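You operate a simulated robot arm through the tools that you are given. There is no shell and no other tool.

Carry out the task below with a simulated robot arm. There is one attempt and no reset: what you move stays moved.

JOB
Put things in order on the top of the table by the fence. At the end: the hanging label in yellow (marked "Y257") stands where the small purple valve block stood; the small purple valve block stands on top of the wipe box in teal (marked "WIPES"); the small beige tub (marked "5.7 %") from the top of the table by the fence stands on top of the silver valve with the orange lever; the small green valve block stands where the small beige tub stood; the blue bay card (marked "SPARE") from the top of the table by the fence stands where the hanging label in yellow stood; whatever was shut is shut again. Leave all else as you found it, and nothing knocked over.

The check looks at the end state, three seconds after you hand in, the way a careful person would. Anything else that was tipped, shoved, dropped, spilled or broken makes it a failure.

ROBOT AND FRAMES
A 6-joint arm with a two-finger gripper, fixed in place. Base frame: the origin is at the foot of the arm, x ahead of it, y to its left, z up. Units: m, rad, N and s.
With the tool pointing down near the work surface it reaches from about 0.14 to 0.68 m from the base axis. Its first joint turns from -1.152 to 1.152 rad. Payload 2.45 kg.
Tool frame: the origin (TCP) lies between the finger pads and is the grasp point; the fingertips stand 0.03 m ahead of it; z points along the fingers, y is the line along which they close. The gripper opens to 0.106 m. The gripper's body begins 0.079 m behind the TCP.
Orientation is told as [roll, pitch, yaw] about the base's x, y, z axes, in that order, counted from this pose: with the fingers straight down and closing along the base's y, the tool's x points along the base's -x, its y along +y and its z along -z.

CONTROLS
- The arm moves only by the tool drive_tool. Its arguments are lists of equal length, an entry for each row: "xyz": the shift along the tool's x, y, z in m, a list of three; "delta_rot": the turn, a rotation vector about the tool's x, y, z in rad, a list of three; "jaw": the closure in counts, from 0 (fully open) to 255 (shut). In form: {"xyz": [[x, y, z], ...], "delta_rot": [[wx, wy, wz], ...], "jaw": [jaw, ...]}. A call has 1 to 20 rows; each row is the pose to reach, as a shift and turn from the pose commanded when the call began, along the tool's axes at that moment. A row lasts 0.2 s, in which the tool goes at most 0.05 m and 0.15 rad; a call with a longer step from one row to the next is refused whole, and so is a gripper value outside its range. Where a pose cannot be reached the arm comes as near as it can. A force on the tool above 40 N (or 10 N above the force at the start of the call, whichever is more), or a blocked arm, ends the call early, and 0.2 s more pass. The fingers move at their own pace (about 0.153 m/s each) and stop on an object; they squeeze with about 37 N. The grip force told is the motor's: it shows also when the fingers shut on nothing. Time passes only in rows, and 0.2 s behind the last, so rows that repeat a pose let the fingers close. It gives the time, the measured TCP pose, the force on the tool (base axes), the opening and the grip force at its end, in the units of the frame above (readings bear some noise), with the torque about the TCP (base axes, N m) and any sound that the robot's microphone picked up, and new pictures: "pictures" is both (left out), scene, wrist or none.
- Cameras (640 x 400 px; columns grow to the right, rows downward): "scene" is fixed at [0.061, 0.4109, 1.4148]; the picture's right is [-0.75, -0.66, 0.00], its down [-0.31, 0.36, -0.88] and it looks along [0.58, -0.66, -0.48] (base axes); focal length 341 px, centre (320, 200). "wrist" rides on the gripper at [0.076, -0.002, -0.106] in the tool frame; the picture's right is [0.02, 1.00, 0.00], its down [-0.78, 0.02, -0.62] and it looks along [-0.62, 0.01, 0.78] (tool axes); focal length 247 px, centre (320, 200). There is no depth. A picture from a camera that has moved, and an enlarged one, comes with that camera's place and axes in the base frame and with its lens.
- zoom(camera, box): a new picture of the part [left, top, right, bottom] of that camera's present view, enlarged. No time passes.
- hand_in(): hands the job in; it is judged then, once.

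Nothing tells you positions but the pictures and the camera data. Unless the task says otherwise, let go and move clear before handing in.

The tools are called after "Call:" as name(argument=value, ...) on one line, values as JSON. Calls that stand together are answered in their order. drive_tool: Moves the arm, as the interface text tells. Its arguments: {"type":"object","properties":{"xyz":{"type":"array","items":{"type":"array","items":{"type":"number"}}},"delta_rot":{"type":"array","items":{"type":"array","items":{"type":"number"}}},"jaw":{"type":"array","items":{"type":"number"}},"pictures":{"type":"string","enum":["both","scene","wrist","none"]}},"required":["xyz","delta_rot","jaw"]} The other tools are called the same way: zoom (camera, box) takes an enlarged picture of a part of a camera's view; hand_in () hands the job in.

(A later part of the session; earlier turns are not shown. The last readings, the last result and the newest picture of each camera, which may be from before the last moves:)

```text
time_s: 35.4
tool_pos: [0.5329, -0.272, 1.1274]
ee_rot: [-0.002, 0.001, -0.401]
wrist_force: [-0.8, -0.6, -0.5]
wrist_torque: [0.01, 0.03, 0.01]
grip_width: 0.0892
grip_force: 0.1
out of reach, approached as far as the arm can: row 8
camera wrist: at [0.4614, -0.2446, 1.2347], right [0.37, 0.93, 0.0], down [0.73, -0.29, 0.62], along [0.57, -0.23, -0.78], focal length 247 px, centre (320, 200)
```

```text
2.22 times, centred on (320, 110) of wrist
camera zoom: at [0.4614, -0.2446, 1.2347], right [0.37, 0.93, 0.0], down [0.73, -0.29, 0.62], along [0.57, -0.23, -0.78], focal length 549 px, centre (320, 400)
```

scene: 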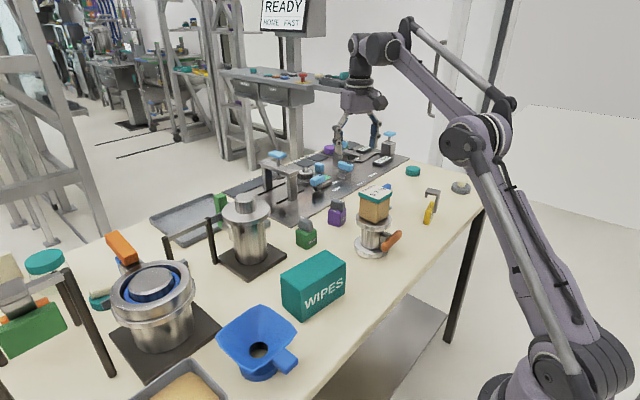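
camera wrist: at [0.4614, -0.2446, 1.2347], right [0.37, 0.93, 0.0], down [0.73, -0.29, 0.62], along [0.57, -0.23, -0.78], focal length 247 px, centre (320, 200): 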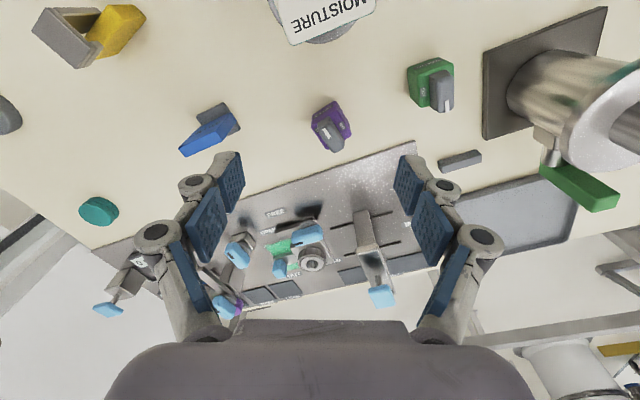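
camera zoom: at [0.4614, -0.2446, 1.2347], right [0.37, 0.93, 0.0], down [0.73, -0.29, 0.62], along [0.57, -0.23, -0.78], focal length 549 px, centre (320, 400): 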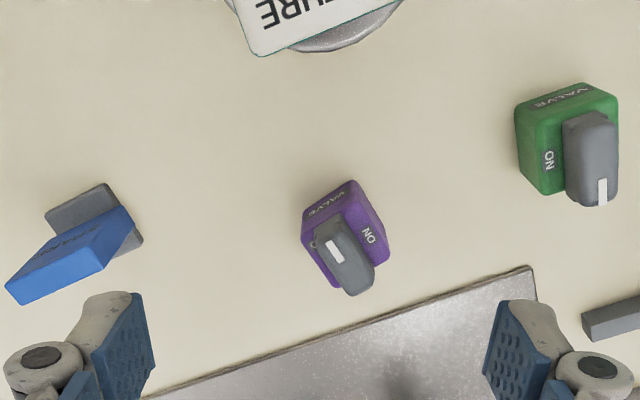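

Call:
zoom(camera="wrist", box=[290, 80, 370, 170])

Call:
zoom(camera="wrist", box=[150, 80, 270, 180])

Call:
zoom(camera="wrist", box=[10, 0, 170, 100])

```text
4.44 times, centred on (330, 125) of wrist
camera zoom: at [0.4614, -0.2446, 1.2347], right [0.37, 0.93, 0.0], down [0.73, -0.29, 0.62], along [0.57, -0.23, -0.78], focal length 1098 px, centre (276, 533)
```

zoom: 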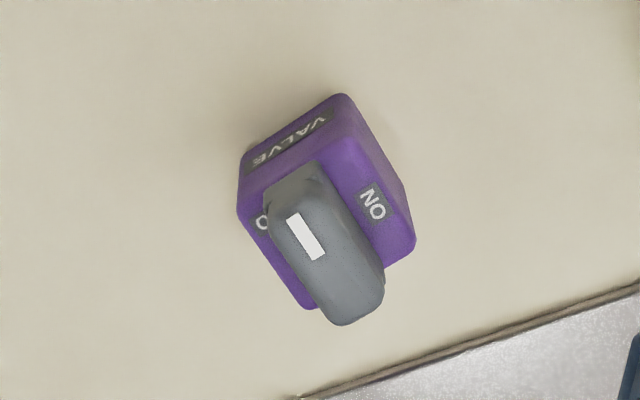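

```text
4.00 times, centred on (210, 130) of wrist
camera zoom: at [0.4614, -0.2446, 1.2347], right [0.37, 0.93, 0.0], down [0.73, -0.29, 0.62], along [0.57, -0.23, -0.78], focal length 988 px, centre (760, 480)
```

zoom: 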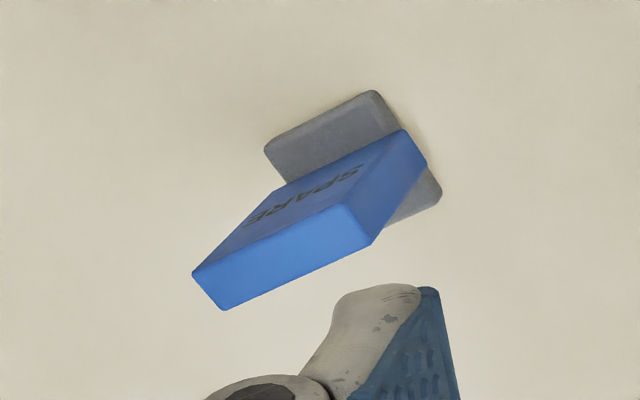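

```text
4.00 times, centred on (90, 50) of wrist
camera zoom: at [0.4614, -0.2446, 1.2347], right [0.37, 0.93, 0.0], down [0.73, -0.29, 0.62], along [0.57, -0.23, -0.78], focal length 988 px, centre (1240, 800)
```

zoom: 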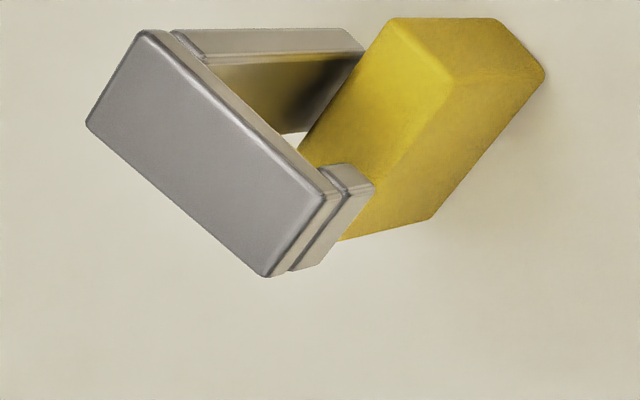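

Purple block measured at about (0.597, −0.283), turned ≈0.19 rad; the tub on the valve is near, so I'll grip it front-to-back (tool yaw ≈ −1.38) to keep the camera arm away from the tub. Moving above it.

Call:
drive_tool(xyz=[[-0.005, 0.002, 0.0], [-0.012, 0.004, 0.01], [-0.02, 0.006, 0.03], [-0.028, 0.008, 0.055], [-0.036, 0.01, 0.08], [-0.045, 0.0125, 0.105], [-0.0534, 0.0151, 0.1274]], delta_rot=[[0, 0, 0.14], [0, 0, 0.28], [0, 0, 0.42], [0, 0, 0.56], [0, 0, 0.7], [0, 0, 0.84], [0, 0, 0.979]], jaw=[40, 40, 40, 40, 40, 40, 40])

Call:
zoom(camera="wrist", box=[200, 60, 440, 260])

```text
time_s: 37.0
tool_pos: [0.5874, -0.2797, 1.0017]
ee_rot: [-0.001, -0.001, -1.385]
wrist_force: [-0.1, 0.4, 0.6]
wrist_torque: [0.0, -0.01, 0.0]
grip_width: 0.0893
grip_force: 0.0
camera wrist: at [0.572, -0.2059, 1.107], right [0.98, 0.21, 0.0], down [0.16, -0.77, 0.62], along [0.13, -0.61, -0.78], focal length 247 px, centre (320, 200)
```

scene: 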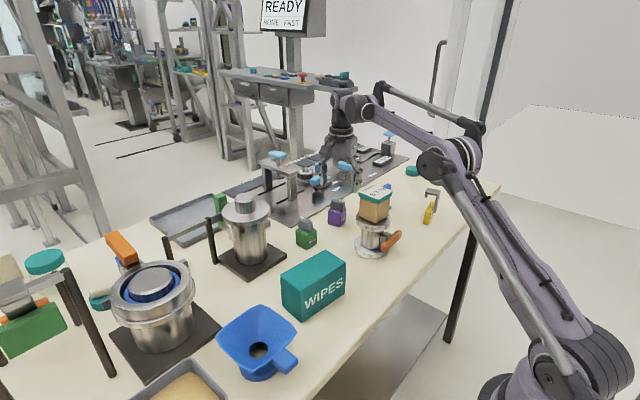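
wrist: 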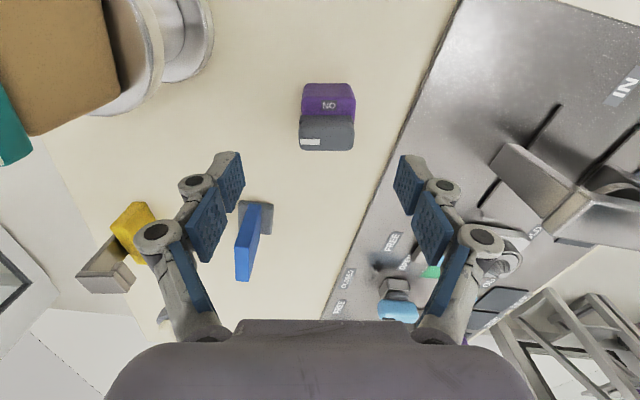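

```text
2.00 times, centred on (320, 160) of wrist
camera zoom: at [0.572, -0.2059, 1.107], right [0.98, 0.21, 0.0], down [0.16, -0.77, 0.62], along [0.13, -0.61, -0.78], focal length 494 px, centre (320, 280)
```

zoom: 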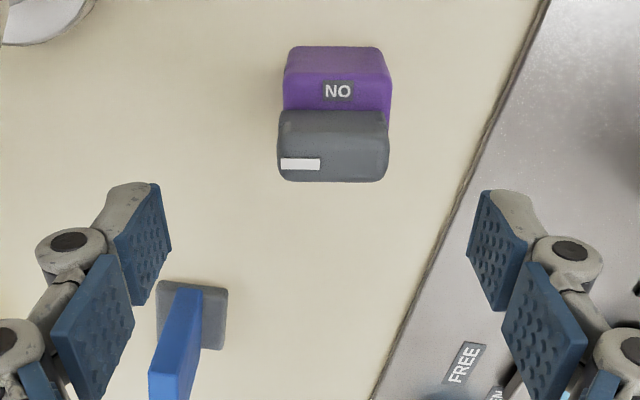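

The block edges line up with this tool yaw. I'll correct ~7 mm laterally and descend halfway.

Call:
drive_tool(xyz=[[-0.003, 0.0033, 0.02], [-0.0061, 0.0066, 0.04], [-0.0061, 0.0066, 0.06]], delta_rot=[[0, 0, 0], [0, 0, 0], [0, 0, 0]], jaw=[40, 40, 40])

Call:
zoom(camera="scene", box=[280, 150, 420, 260])

```text
time_s: 37.8
tool_pos: [0.5952, -0.2834, 0.94]
ee_rot: [-0.001, 0.001, -1.381]
wrist_force: [-0.9, 0.1, -0.3]
wrist_torque: [0.01, 0.02, 0.0]
grip_width: 0.0891
grip_force: 0.1
camera wrist: at [0.5793, -0.2103, 1.0463], right [0.98, 0.21, 0.0], down [0.16, -0.77, 0.62], along [0.13, -0.61, -0.78], focal length 247 px, centre (320, 200)
```

scene: 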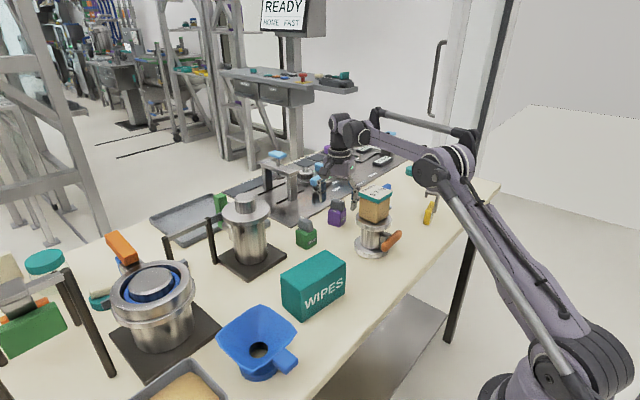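
wrist: 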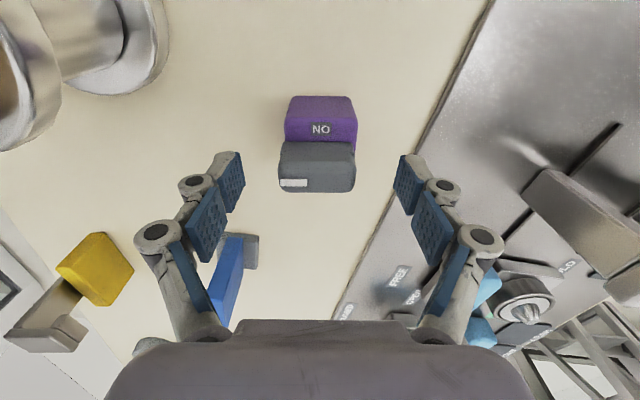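

```text
3.64 times, centred on (350, 205) of scene
camera zoom: at [0.061, 0.4109, 1.4148], right [-0.75, -0.66, 0.0], down [-0.31, 0.36, -0.88], along [0.58, -0.66, -0.48], focal length 1239 px, centre (211, 182)
```

zoom: 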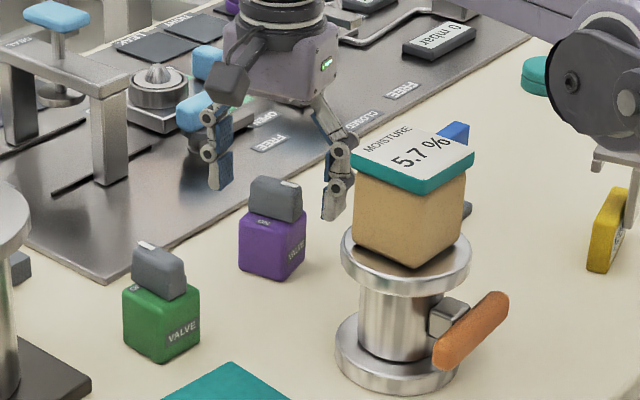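

Call:
drive_tool(xyz=[[-0.001, -0.001, 0.02], [-0.001, -0.001, 0.036], [-0.001, -0.001, 0.047]], delta_rot=[[0, 0, 0], [0, 0, 0], [0, 0, 0]], jaw=[40, 40, 40])

Call:
zoom(camera="scene", box=[280, 150, 420, 260])

```text
time_s: 38.6
tool_pos: [0.5953, -0.2849, 0.8944]
ee_rot: [-0.001, 0.0, -1.382]
wrist_force: [-0.1, 0.6, 0.1]
wrist_torque: [0.0, -0.01, -0.01]
grip_width: 0.0893
grip_force: 0.1
camera wrist: at [0.5784, -0.2115, 0.9998], right [0.98, 0.21, 0.0], down [0.16, -0.77, 0.62], along [0.13, -0.61, -0.78], focal length 247 px, centre (320, 200)
```

scene: 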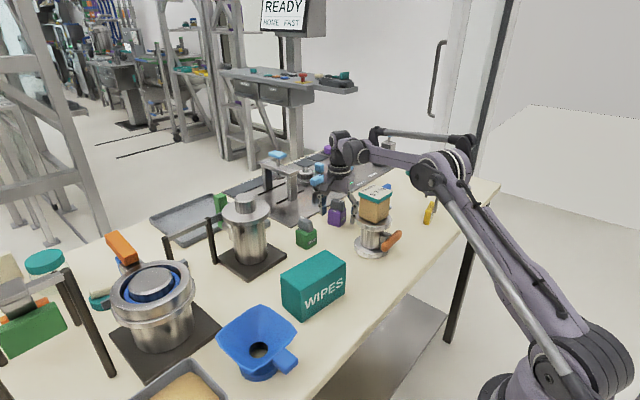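
wrist: 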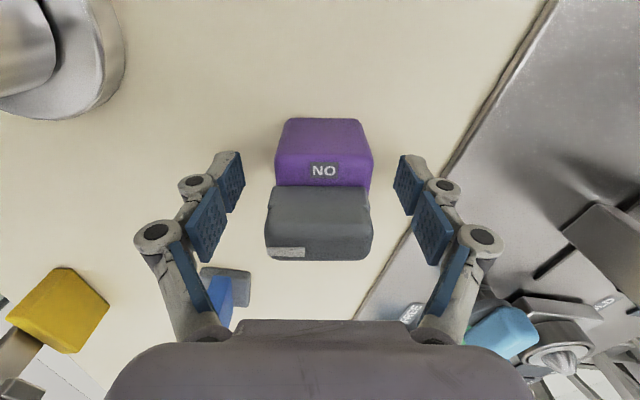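

```text
3.64 times, centred on (350, 205) of scene
camera zoom: at [0.061, 0.4109, 1.4148], right [-0.75, -0.66, 0.0], down [-0.31, 0.36, -0.88], along [0.58, -0.66, -0.48], focal length 1239 px, centre (211, 182)
```

zoom: 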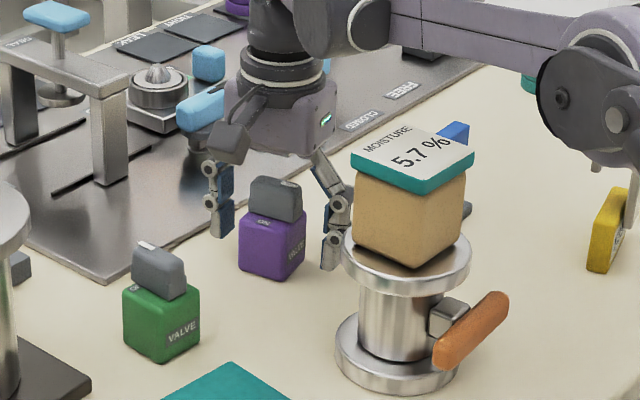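

Fingers are well placed around the purple block. Closing, then lifting.

Call:
drive_tool(xyz=[[0, 0, 0], [0, 0, 0], [0, 0, 0], [0, 0, 0], [0, 0, -0.01], [0, 0, -0.03]], delta_rot=[[0, 0, 0], [0, 0, 0], [0, 0, 0], [0, 0, 0], [0, 0, 0], [0, 0, 0]], jaw=[90, 140, 255, 255, 255, 255])

Call:
zoom(camera="scene", box=[280, 150, 420, 260])

```text
time_s: 40.0
tool_pos: [0.5938, -0.2836, 0.9234]
ee_rot: [-0.001, 0.001, -1.38]
wrist_force: [-0.7, -0.1, -1.9]
wrist_torque: [-0.02, 0.0, 0.02]
grip_width: 0.0432
grip_force: 37.3
camera wrist: at [0.5782, -0.2108, 1.0299], right [0.98, 0.21, 0.0], down [0.16, -0.77, 0.62], along [0.13, -0.61, -0.78], focal length 247 px, centre (320, 200)
```

scene: 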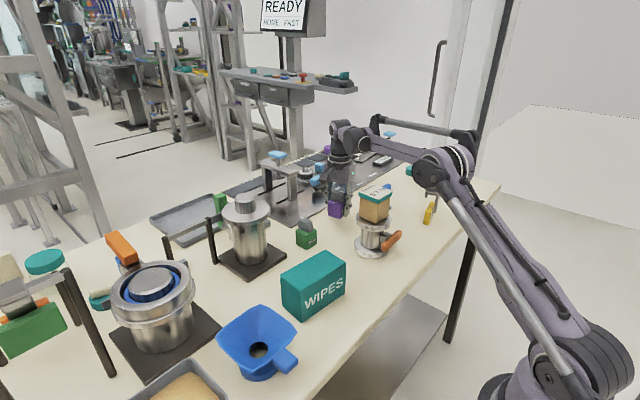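
wrist: 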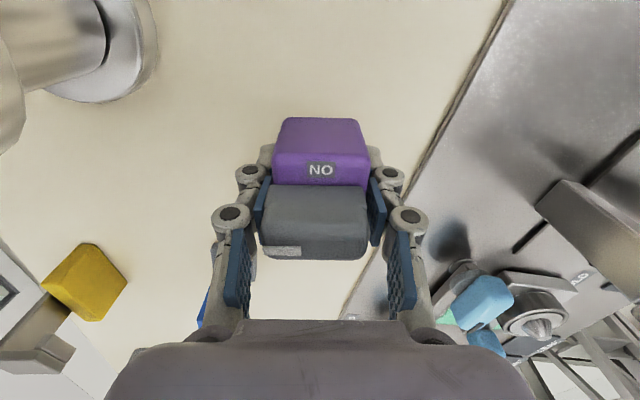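

```text
3.64 times, centred on (350, 205) of scene
camera zoom: at [0.061, 0.4109, 1.4148], right [-0.75, -0.66, 0.0], down [-0.31, 0.36, -0.88], along [0.58, -0.66, -0.48], focal length 1239 px, centre (211, 182)
```

zoom: 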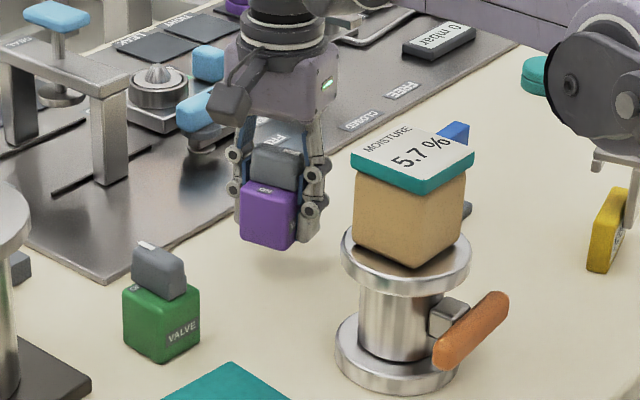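

The purple block is held (43 mm) and lifted. I'll carry it up and over, between the tub and the green block, to above the WIPES box.

Call:
drive_tool(xyz=[[0.0058, -0.0058, -0.0466], [0.016, -0.011, -0.0916], [0.0434, -0.021, -0.1266], [0.0806, -0.029, -0.1566], [0.1217, -0.0414, -0.1766], [0.1667, -0.0532, -0.1866], [0.2118, -0.0648, -0.1916], [0.2557, -0.0818, -0.1916], [0.2998, -0.0987, -0.1916]], delta_rot=[[0, 0, 0], [0, 0, 0], [0, 0, 0.04], [0, 0, 0.08], [0, 0, 0.12], [0, 0, 0.16], [0, 0, 0.2], [0, 0, 0.25], [0, 0, 0.29]], jaw=[255, 255, 255, 255, 255, 255, 255, 255, 255])

Call:
zoom(camera="scene", box=[250, 180, 410, 330])

```text
time_s: 42.0
tool_pos: [0.4401, -0.0087, 1.115]
ee_rot: [-0.001, -0.001, -1.673]
wrist_force: [0.1, -1.2, -1.0]
wrist_torque: [-0.02, -0.02, -0.02]
grip_width: 0.0431
grip_force: 37.3
camera wrist: at [0.4464, 0.0662, 1.2206], right [1.0, -0.08, 0.0], down [-0.06, -0.78, 0.62], along [-0.05, -0.62, -0.78], focal length 247 px, centre (320, 200)
```

scene: 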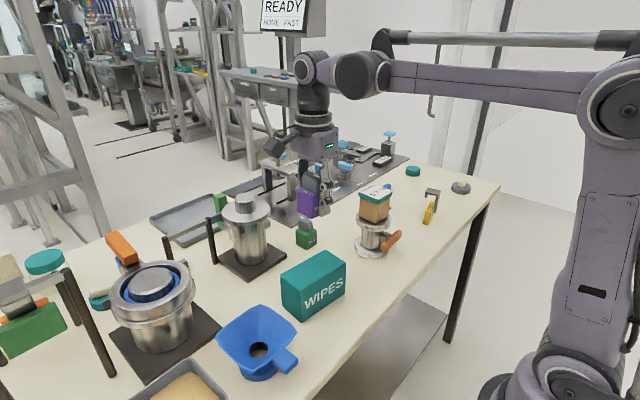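
wrist: 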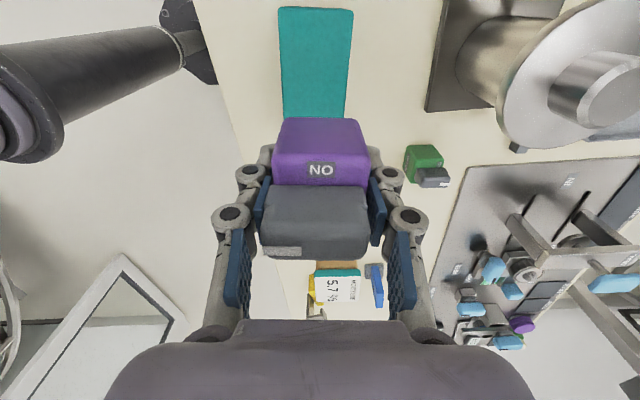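

```text
2.67 times, centred on (330, 255) of scene
camera zoom: at [0.061, 0.4109, 1.4148], right [-0.75, -0.66, 0.0], down [-0.31, 0.36, -0.88], along [0.58, -0.66, -0.48], focal length 909 px, centre (293, 53)
```

zoom: 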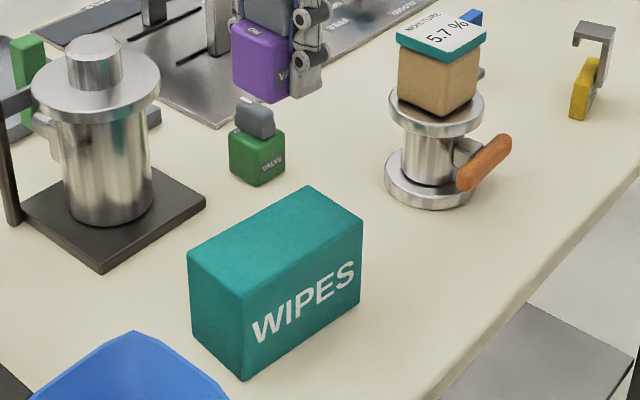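

I'm over the WIPES box (top centre ≈ (0.4355, −0.003), z≈0.942). Centering and lowering to just above it.

Call:
drive_tool(xyz=[[0.0052, -0.0052, 0.03], [0.0052, -0.0052, 0.065], [0.0052, -0.0052, 0.095], [0.0052, -0.0052, 0.115]], delta_rot=[[0, 0, 0], [0, 0, 0], [0, 0, 0], [0, 0, 0]], jaw=[255, 255, 255, 255])

Call:
zoom(camera="scene", box=[250, 200, 380, 330])

```text
time_s: 43.0
tool_pos: [0.4361, -0.0031, 0.9994]
ee_rot: [-0.001, 0.001, -1.67]
wrist_force: [0.1, 0.4, -2.3]
wrist_torque: [0.02, 0.03, -0.02]
grip_width: 0.0434
grip_force: 37.1
camera wrist: at [0.4418, 0.0719, 1.1054], right [1.0, -0.08, 0.0], down [-0.06, -0.78, 0.62], along [-0.05, -0.62, -0.78], focal length 247 px, centre (320, 200)
```

scene: 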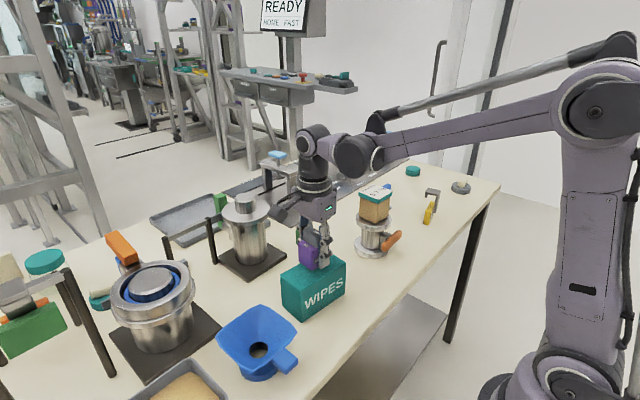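
wrist: 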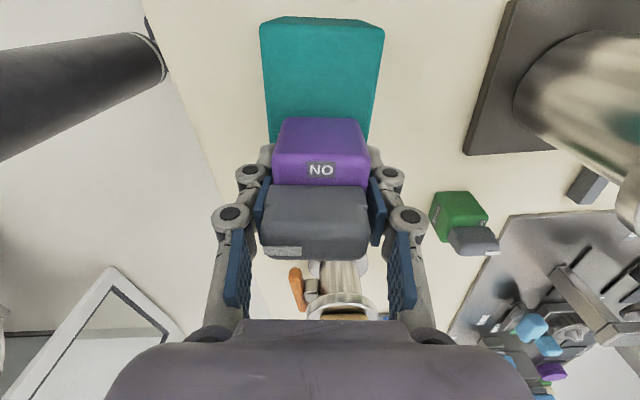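

```text
3.08 times, centred on (315, 265) of scene
camera zoom: at [0.061, 0.4109, 1.4148], right [-0.75, -0.66, 0.0], down [-0.31, 0.36, -0.88], along [0.58, -0.66, -0.48], focal length 1048 px, centre (335, 0)
```

zoom: 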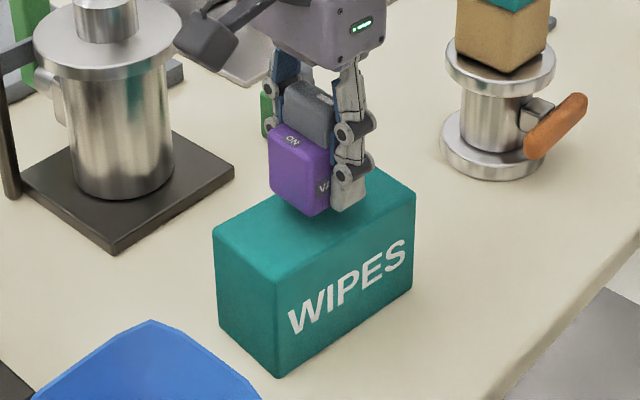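

Centred over the box. Lowering gently until contact.

Call:
drive_tool(xyz=[[0, 0, 0.008], [0, 0, 0.016]], delta_rot=[[0, 0, 0], [0, 0, 0]], jaw=[255, 255], pictures="none")

Call:
zoom(camera="scene", box=[280, 210, 360, 300])

```text
time_s: 43.6
tool_pos: [0.4368, -0.0029, 0.9838]
ee_rot: [-0.001, 0.001, -1.669]
wrist_force: [-0.4, 0.7, -1.9]
wrist_torque: [-0.04, 0.0, 0.04]
grip_width: 0.0433
grip_force: 37.2
```

```text
4.44 times, centred on (320, 255) of scene
camera zoom: at [0.061, 0.4109, 1.4148], right [-0.75, -0.66, 0.0], down [-0.31, 0.36, -0.88], along [0.58, -0.66, -0.48], focal length 1514 px, centre (320, -44)
```

zoom: 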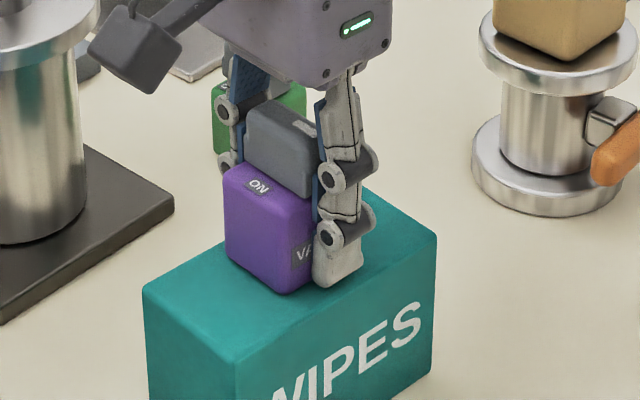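

Call:
drive_tool(xyz=[[0, 0, 0.0015], [0, 0, 0.003]], delta_rot=[[0, 0, 0], [0, 0, 0]], jaw=[255, 255], pictures="none")

```text
time_s: 44.2
tool_pos: [0.4358, -0.0032, 0.9819]
ee_rot: [0.0, 0.002, -1.669]
wrist_force: [1.2, 2.3, 33.1]
wrist_torque: [0.06, -0.03, 0.02]
grip_width: 0.0438
grip_force: 37.6
```

Call:
drive_tool(xyz=[[0, 0, -0.0012], [0, 0, -0.0012], [0, 0, -0.0012], [0, 0, -0.0012], [0, 0, -0.0012]], delta_rot=[[0, 0, 0], [0, 0, 0], [0, 0, 0], [0, 0, 0], [0, 0, 0]], jaw=[255, 140, 110, 70, 40], pictures="wrist")

Call:
zoom(camera="scene", box=[280, 210, 360, 300])

```text
time_s: 45.4
tool_pos: [0.4359, -0.0035, 0.9826]
ee_rot: [0.002, 0.0, -1.668]
wrist_force: [-0.3, -0.3, -0.1]
wrist_torque: [0.0, 0.01, 0.02]
grip_width: 0.0893
grip_force: 0.1
camera wrist: at [0.4421, 0.0712, 1.0883], right [1.0, -0.08, 0.0], down [-0.06, -0.78, 0.62], along [-0.05, -0.62, -0.78], focal length 247 px, centre (320, 200)
```

wrist: 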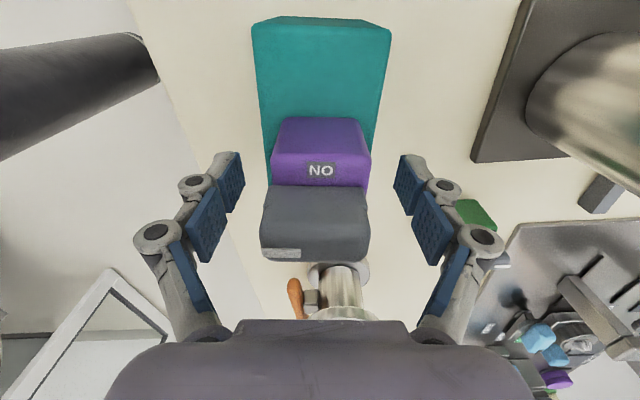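

```text
4.44 times, centred on (320, 255) of scene
camera zoom: at [0.061, 0.4109, 1.4148], right [-0.75, -0.66, 0.0], down [-0.31, 0.36, -0.88], along [0.58, -0.66, -0.48], focal length 1514 px, centre (320, -44)
```

zoom: 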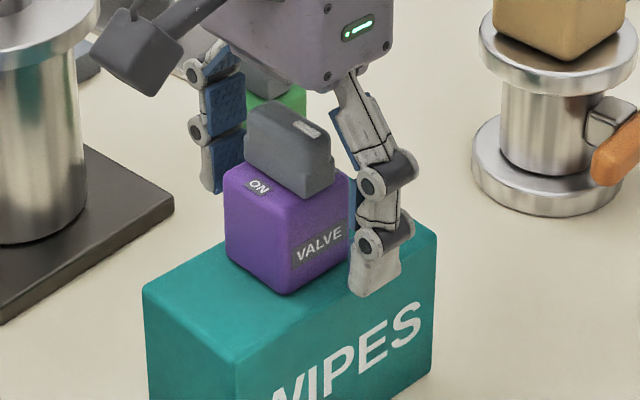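

Purple stands squarely on the WIPES box. I'll rise straight up and travel over to view the yellow label and blue card.

Call:
drive_tool(xyz=[[0, 0, -0.045], [0, 0, -0.09], [0, 0, -0.135], [-0.0464, -0.0038, -0.14], [-0.0928, -0.0075, -0.14], [-0.1392, -0.0113, -0.14], [-0.1856, -0.015, -0.14], [-0.232, -0.0188, -0.14], [-0.2784, -0.0226, -0.14], [-0.3248, -0.0263, -0.14], [-0.3712, -0.0301, -0.14]], delta_rot=[[0, 0, 0], [0, 0, 0], [0, 0, 0], [0, 0, -0.1], [0, 0, -0.2], [0, 0, -0.3], [0, 0, -0.4], [0, 0, -0.5], [0, 0, -0.6], [0, 0, -0.7], [0, 0, -0.788]], jaw=[40, 40, 40, 40, 40, 40, 40, 40, 40, 40, 40])

Call:
zoom(camera="wrist", box=[220, 40, 420, 190])

```text
time_s: 47.8
tool_pos: [0.3688, -0.3691, 1.1229]
ee_rot: [0.001, 0.0, -0.881]
wrist_force: [0.9, 0.2, -0.8]
wrist_torque: [-0.01, 0.02, 0.0]
grip_width: 0.0898
grip_force: 0.1
camera wrist: at [0.3192, -0.3128, 1.2294], right [0.76, 0.65, 0.0], down [0.51, -0.59, 0.62], along [0.41, -0.47, -0.78], focal length 247 px, centre (320, 200)
```

scene: 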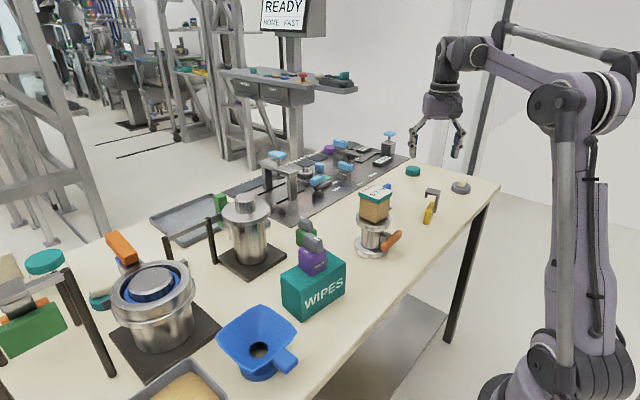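
wrist: 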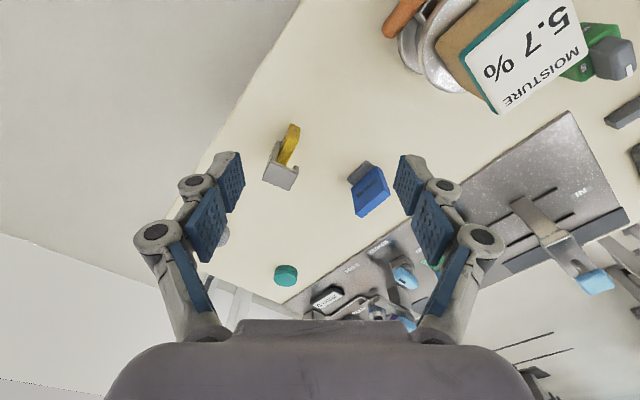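

```text
2.67 times, centred on (320, 115) of wrist
camera zoom: at [0.3192, -0.3128, 1.2294], right [0.76, 0.65, 0.0], down [0.51, -0.59, 0.62], along [0.41, -0.47, -0.78], focal length 659 px, centre (320, 427)
```

zoom: 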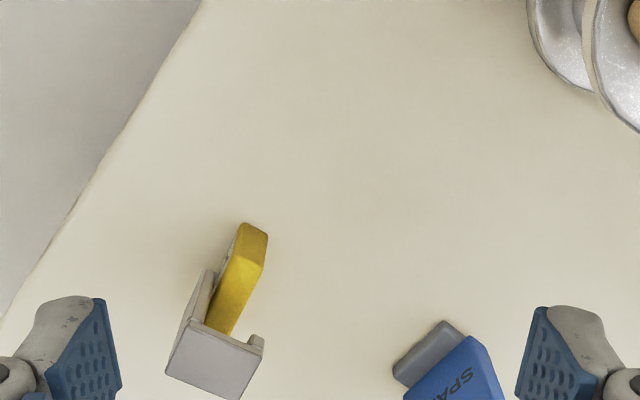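

Call:
zoom(camera="wrist", box=[250, 115, 320, 195])

Call:
zoom(camera="wrist", box=[330, 145, 410, 225])

Call:
zoom(camera="scene", box=[405, 175, 455, 235])

```text
5.00 times, centred on (285, 155) of wrist
camera zoom: at [0.3192, -0.3128, 1.2294], right [0.76, 0.65, 0.0], down [0.51, -0.59, 0.62], along [0.41, -0.47, -0.78], focal length 1235 px, centre (495, 425)
```

zoom: 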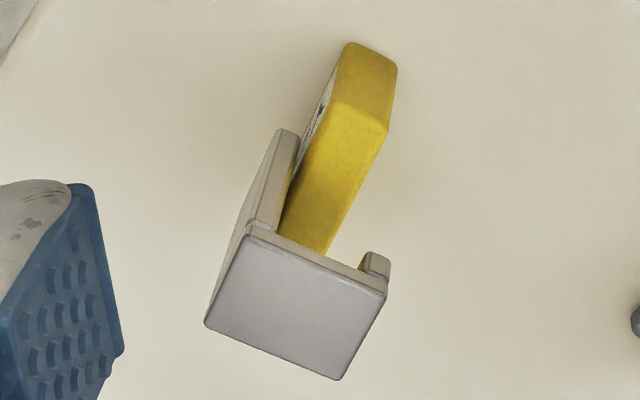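

```text
5.00 times, centred on (370, 185) of wrist
camera zoom: at [0.3192, -0.3128, 1.2294], right [0.76, 0.65, 0.0], down [0.51, -0.59, 0.62], along [0.41, -0.47, -0.78], focal length 1235 px, centre (70, 275)
```

zoom: 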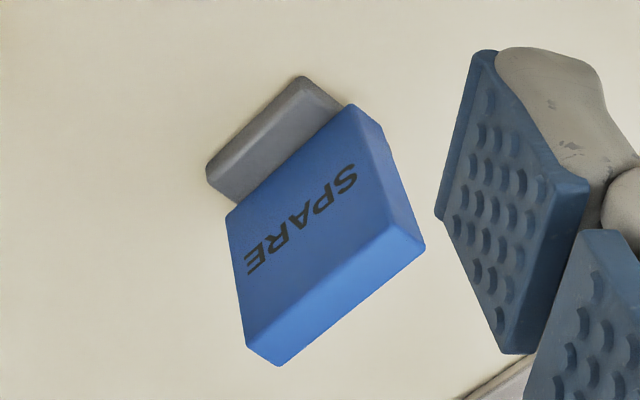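

```text
6.67 times, centred on (430, 205) of scene
camera zoom: at [0.061, 0.4109, 1.4148], right [-0.75, -0.66, 0.0], down [-0.31, 0.36, -0.88], along [0.58, -0.66, -0.48], focal length 2272 px, centre (-413, 167)
```

zoom: 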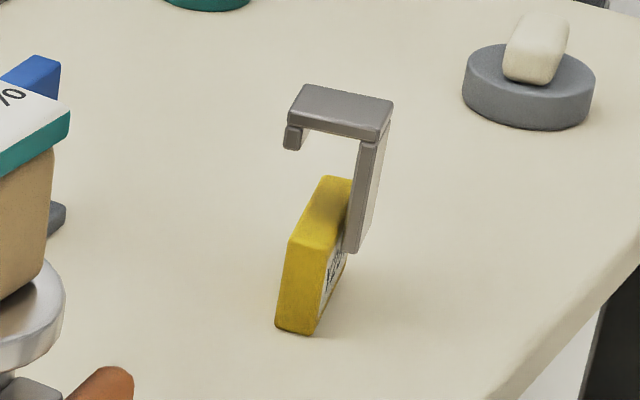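

The yellow label is a thin slab with a hook: the top plate is centred near (0.3945, −0.4825) at z≈0.955, so I'll grip the hook's outer faces from above (tool yaw ≈ −1.365). Moving above it first.

Call:
drive_tool(xyz=[[-0.026, -0.0131, 0.01], [-0.0519, -0.0262, 0.025], [-0.0779, -0.0393, 0.045], [-0.1038, -0.0524, 0.063]], delta_rot=[[0, 0, 0.121], [0, 0, 0.242], [0, 0, 0.363], [0, 0, 0.484]], jaw=[60, 60, 60, 60])

Call:
zoom(camera="wrist", box=[230, 60, 410, 210])

Call:
zoom(camera="scene", box=[375, 130, 495, 240])

```text
time_s: 48.8
tool_pos: [0.3945, -0.4815, 1.0595]
ee_rot: [0.0, -0.001, -1.371]
wrist_force: [-0.3, -0.4, -0.4]
wrist_torque: [0.0, -0.01, 0.0]
grip_width: 0.0813
grip_force: 0.0
camera wrist: at [0.378, -0.4094, 1.1654], right [0.98, 0.22, 0.0], down [0.17, -0.76, 0.62], along [0.14, -0.61, -0.78], focal length 247 px, centre (320, 200)
```

scene: 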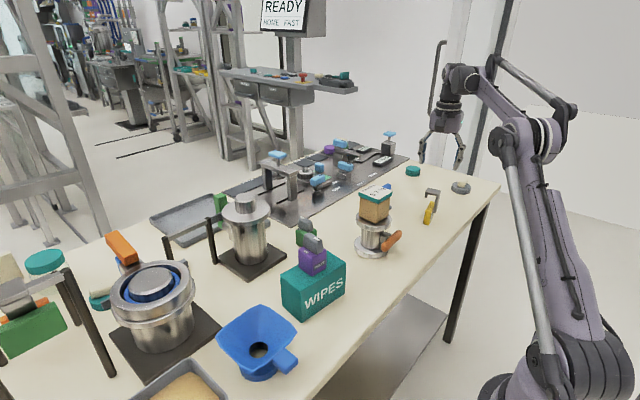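
wrist: 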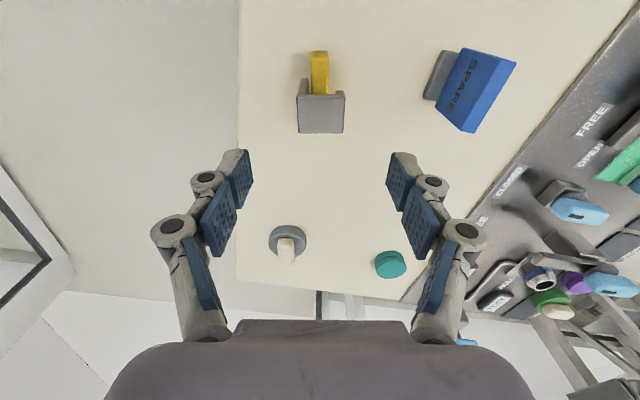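

```text
2.67 times, centred on (320, 135) of wrist
camera zoom: at [0.378, -0.4094, 1.1654], right [0.98, 0.22, 0.0], down [0.17, -0.76, 0.62], along [0.14, -0.61, -0.78], focal length 659 px, centre (320, 373)
```

zoom: 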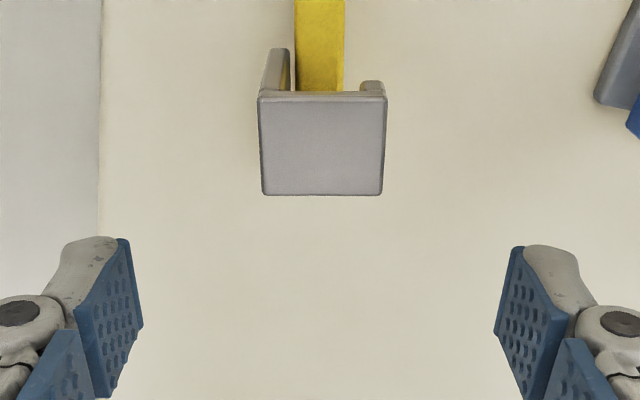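

```text
3.64 times, centred on (435, 185) of scene
camera zoom: at [0.061, 0.4109, 1.4148], right [-0.75, -0.66, 0.0], down [-0.31, 0.36, -0.88], along [0.58, -0.66, -0.48], focal length 1239 px, centre (-98, 254)
```

zoom: 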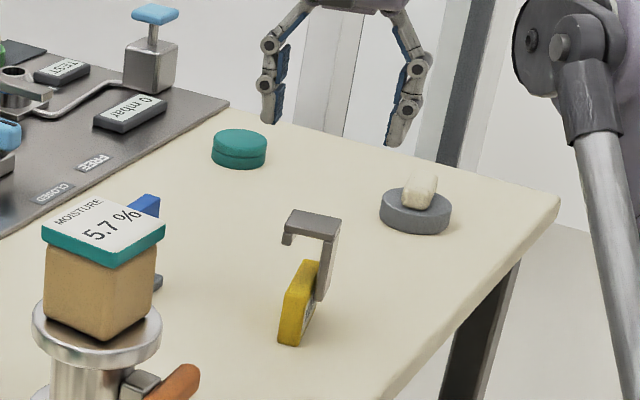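

The hook plate is aligned with the jaws (about 40 mm long along the closing line). Descending around it.

Call:
drive_tool(xyz=[[-0.0013, -0.0005, 0.035], [-0.0013, -0.0005, 0.07], [-0.0013, -0.0005, 0.1], [-0.0013, -0.0005, 0.12]], delta_rot=[[0, 0, 0], [0, 0, 0], [0, 0, 0], [0, 0, 0]], jaw=[60, 60, 60, 60])

Call:
zoom(camera="scene", box=[375, 130, 495, 240])

```text
time_s: 49.8
tool_pos: [0.3956, -0.4849, 0.9395]
ee_rot: [0.0, 0.0, -1.366]
wrist_force: [-0.3, -0.2, -0.6]
wrist_torque: [0.02, 0.01, 0.03]
grip_width: 0.081
grip_force: 0.0
camera wrist: at [0.3776, -0.4117, 1.0453], right [0.97, 0.22, 0.0], down [0.18, -0.76, 0.62], along [0.14, -0.61, -0.78], focal length 247 px, centre (320, 200)
```

scene: 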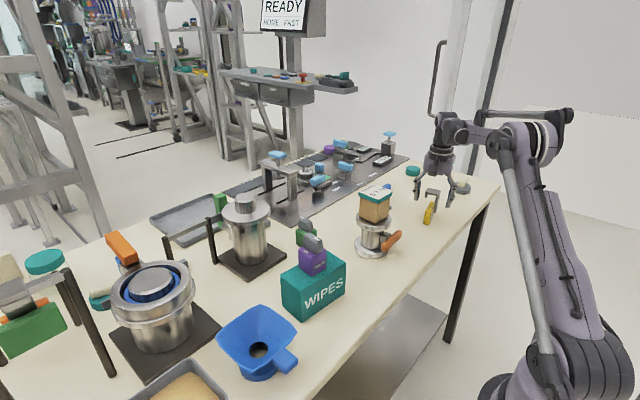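
wrist: 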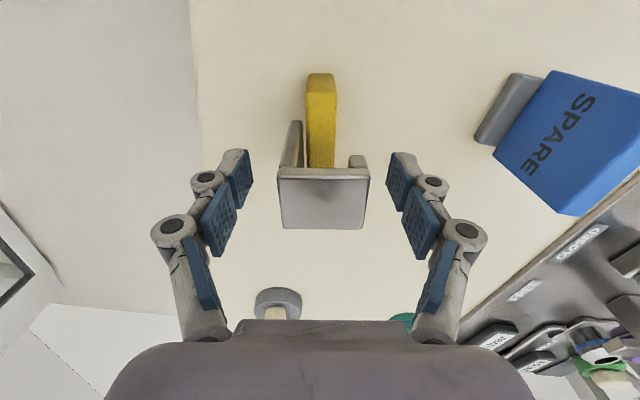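

```text
3.64 times, centred on (435, 185) of scene
camera zoom: at [0.061, 0.4109, 1.4148], right [-0.75, -0.66, 0.0], down [-0.31, 0.36, -0.88], along [0.58, -0.66, -0.48], focal length 1239 px, centre (-98, 254)
```

zoom: 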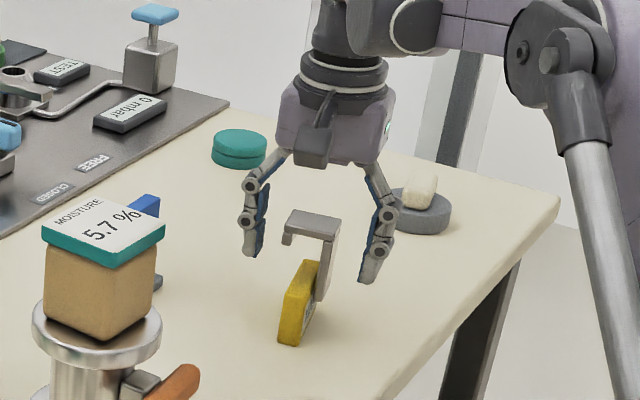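

Call:
zoom(camera="wrist", box=[260, 60, 390, 240])

```text
2.22 times, centred on (325, 150) of wrist
camera zoom: at [0.3776, -0.4117, 1.0453], right [0.97, 0.22, 0.0], down [0.18, -0.76, 0.62], along [0.14, -0.61, -0.78], focal length 549 px, centre (309, 311)
```

zoom: 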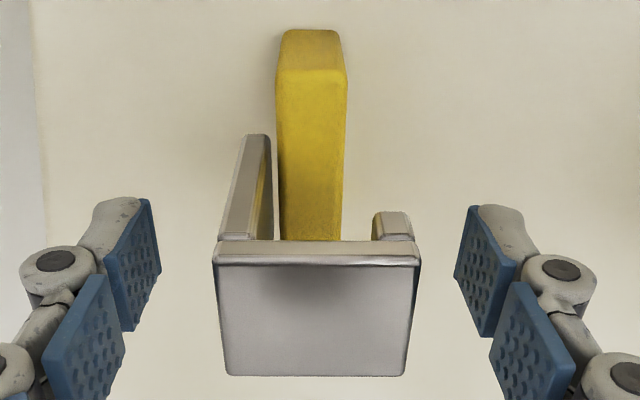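

Closing on the hook.

Call:
drive_tool(xyz=[[0, 0, 0], [0, 0, 0], [0, 0, 0], [0, 0, 0]], delta_rot=[[0, 0, 0], [0, 0, 0], [0, 0, 0], [0, 0, 0]], jaw=[110, 140, 200, 255])

Call:
zoom(camera="scene", box=[395, 160, 475, 240])

```text
time_s: 50.8
tool_pos: [0.3938, -0.4847, 0.939]
ee_rot: [-0.002, 0.001, -1.368]
wrist_force: [-0.5, -0.8, 3.2]
wrist_torque: [-0.07, 0.13, -0.01]
grip_width: 0.0377
grip_force: 37.3
camera wrist: at [0.3774, -0.4117, 1.0459], right [0.97, 0.22, 0.0], down [0.18, -0.76, 0.62], along [0.14, -0.61, -0.78], focal length 247 px, centre (320, 200)
```

scene: 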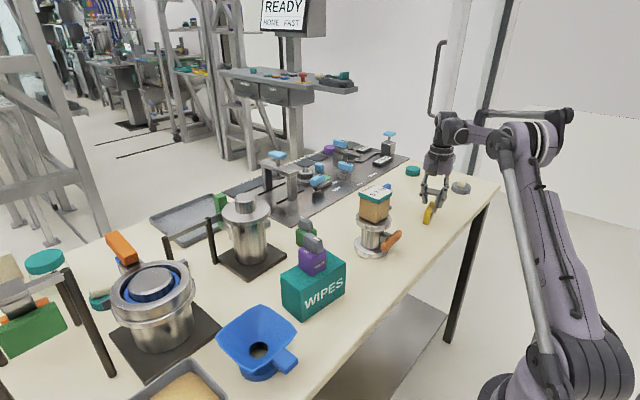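
wrist: 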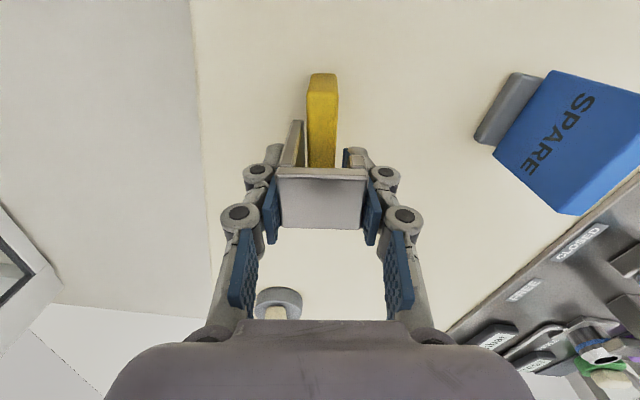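

```text
5.00 times, centred on (435, 200) of scene
camera zoom: at [0.0609, 0.4109, 1.4148], right [-0.75, -0.66, 0.0], down [-0.31, 0.36, -0.88], along [0.58, -0.66, -0.48], focal length 1704 px, centre (-255, 200)
```

zoom: 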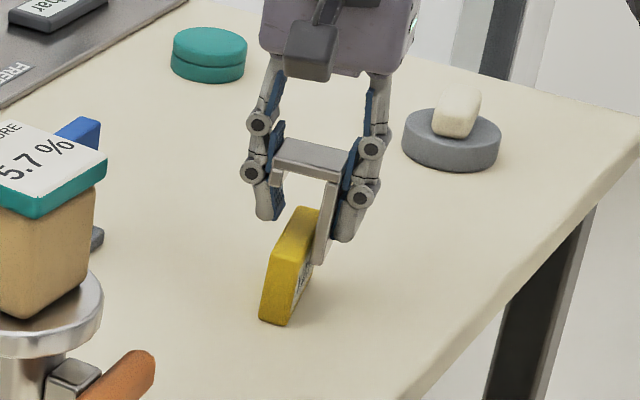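

Hook gripped (37.7 mm). Lifting a little to check the label comes up straight.

Call:
drive_tool(xyz=[[0, 0, -0.01], [0, 0, -0.025], [0, 0, -0.04]], delta_rot=[[0, 0, 0], [0, 0, 0], [0, 0, 0]], jaw=[255, 255, 255])

Call:
zoom(camera="scene", box=[395, 150, 475, 230])

Call:
zoom(camera="wrist", box=[240, 50, 400, 240])

```text
time_s: 51.6
tool_pos: [0.3957, -0.4854, 0.9809]
ee_rot: [-0.001, 0.001, -1.367]
wrist_force: [0.3, 1.0, 0.0]
wrist_torque: [-0.02, -0.05, 0.0]
grip_width: 0.0377
grip_force: 37.4
camera wrist: at [0.3779, -0.4116, 1.0865], right [0.97, 0.22, 0.0], down [0.18, -0.76, 0.62], along [0.14, -0.61, -0.78], focal length 247 px, centre (320, 200)
```

scene: 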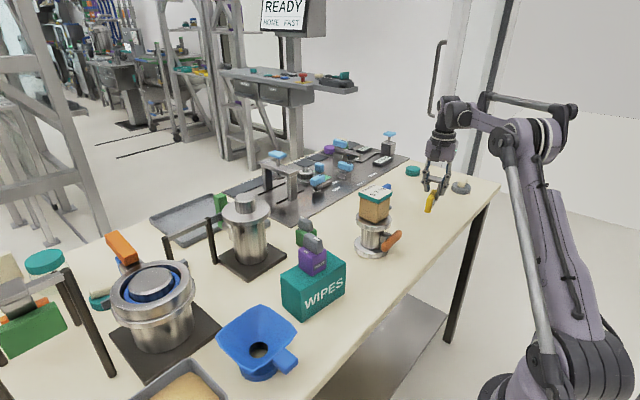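
wrist: 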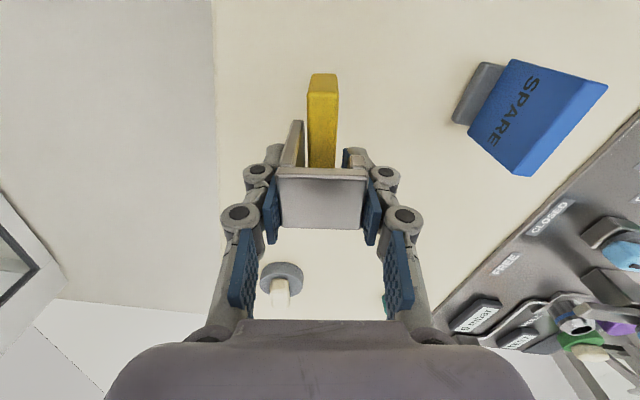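

```text
5.00 times, centred on (435, 190) of scene
camera zoom: at [0.061, 0.4109, 1.4148], right [-0.75, -0.66, 0.0], down [-0.31, 0.36, -0.88], along [0.58, -0.66, -0.48], focal length 1704 px, centre (-255, 250)
```

zoom: 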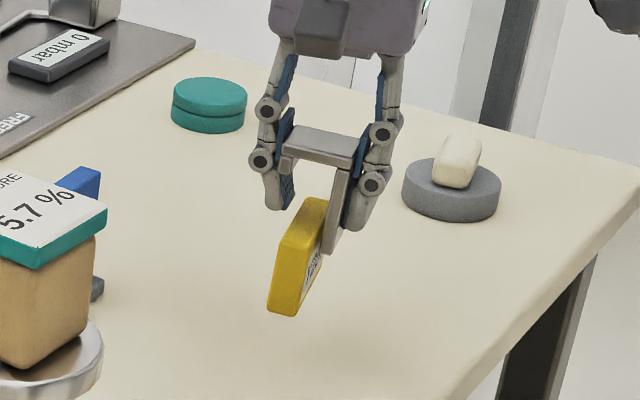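

```text
2.11 times, centred on (320, 145) of wrist
camera zoom: at [0.3779, -0.4116, 1.0865], right [0.97, 0.22, 0.0], down [0.18, -0.76, 0.62], along [0.14, -0.61, -0.78], focal length 520 px, centre (320, 316)
```

zoom: 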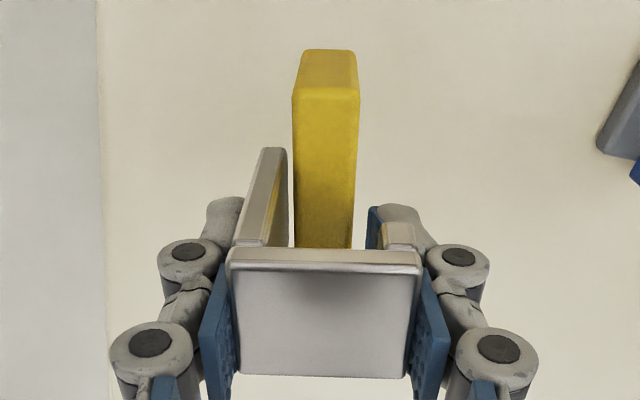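

The label hangs straight in the grip. I'll carry it over to the purple block's old spot, keeping clear of the tub and the blue card.

Call:
drive_tool(xyz=[[0, 0, -0.045], [0.0253, 0.0258, -0.055], [0.0556, 0.0525, -0.055], [0.0845, 0.0859, -0.055], [0.1071, 0.1243, -0.055], [0.1266, 0.164, -0.05], [0.1401, 0.1974, -0.038], [0.1488, 0.2197, -0.02]], delta_rot=[[0, 0, 0], [0, 0, 0], [0, 0, 0], [0, 0, 0], [0, 0, 0], [0, 0, 0], [0, 0, 0], [0, 0, 0]], jaw=[255, 255, 255, 255, 255, 255, 255, 255])

Call:
zoom(camera="scene", box=[280, 150, 420, 260])

```text
time_s: 53.4
tool_pos: [0.5799, -0.2927, 1.0002]
ee_rot: [-0.001, 0.001, -1.366]
wrist_force: [-0.3, 0.9, -0.5]
wrist_torque: [-0.02, -0.02, -0.04]
grip_width: 0.0375
grip_force: 37.0
camera wrist: at [0.5634, -0.2195, 1.1054], right [0.97, 0.22, 0.0], down [0.18, -0.76, 0.62], along [0.14, -0.61, -0.78], focal length 247 px, centre (320, 200)
```

scene: 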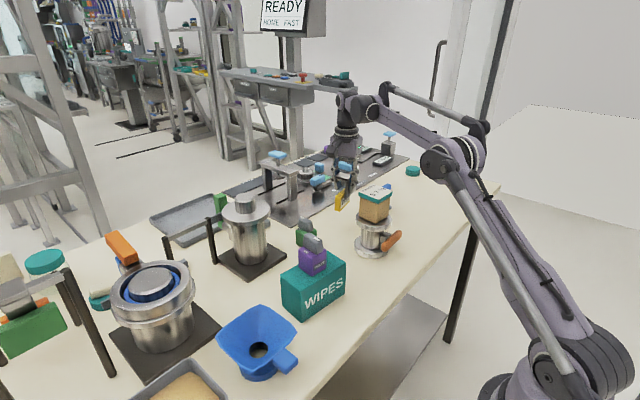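
wrist: 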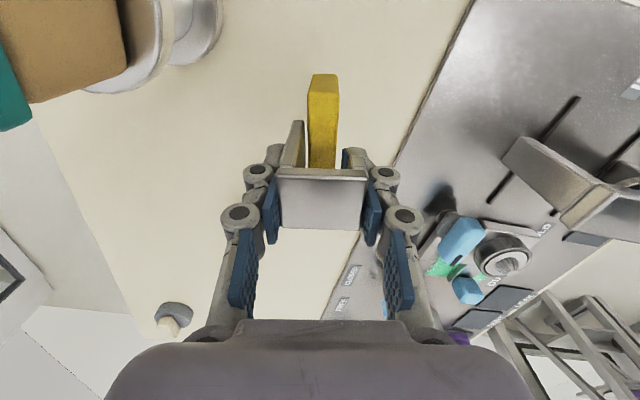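

```text
3.64 times, centred on (350, 205) of scene
camera zoom: at [0.061, 0.4109, 1.4148], right [-0.75, -0.66, 0.0], down [-0.31, 0.36, -0.88], along [0.58, -0.66, -0.48], focal length 1239 px, centre (211, 182)
```

zoom: 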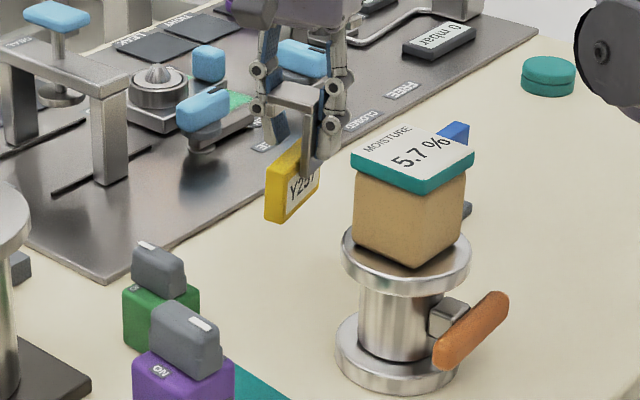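

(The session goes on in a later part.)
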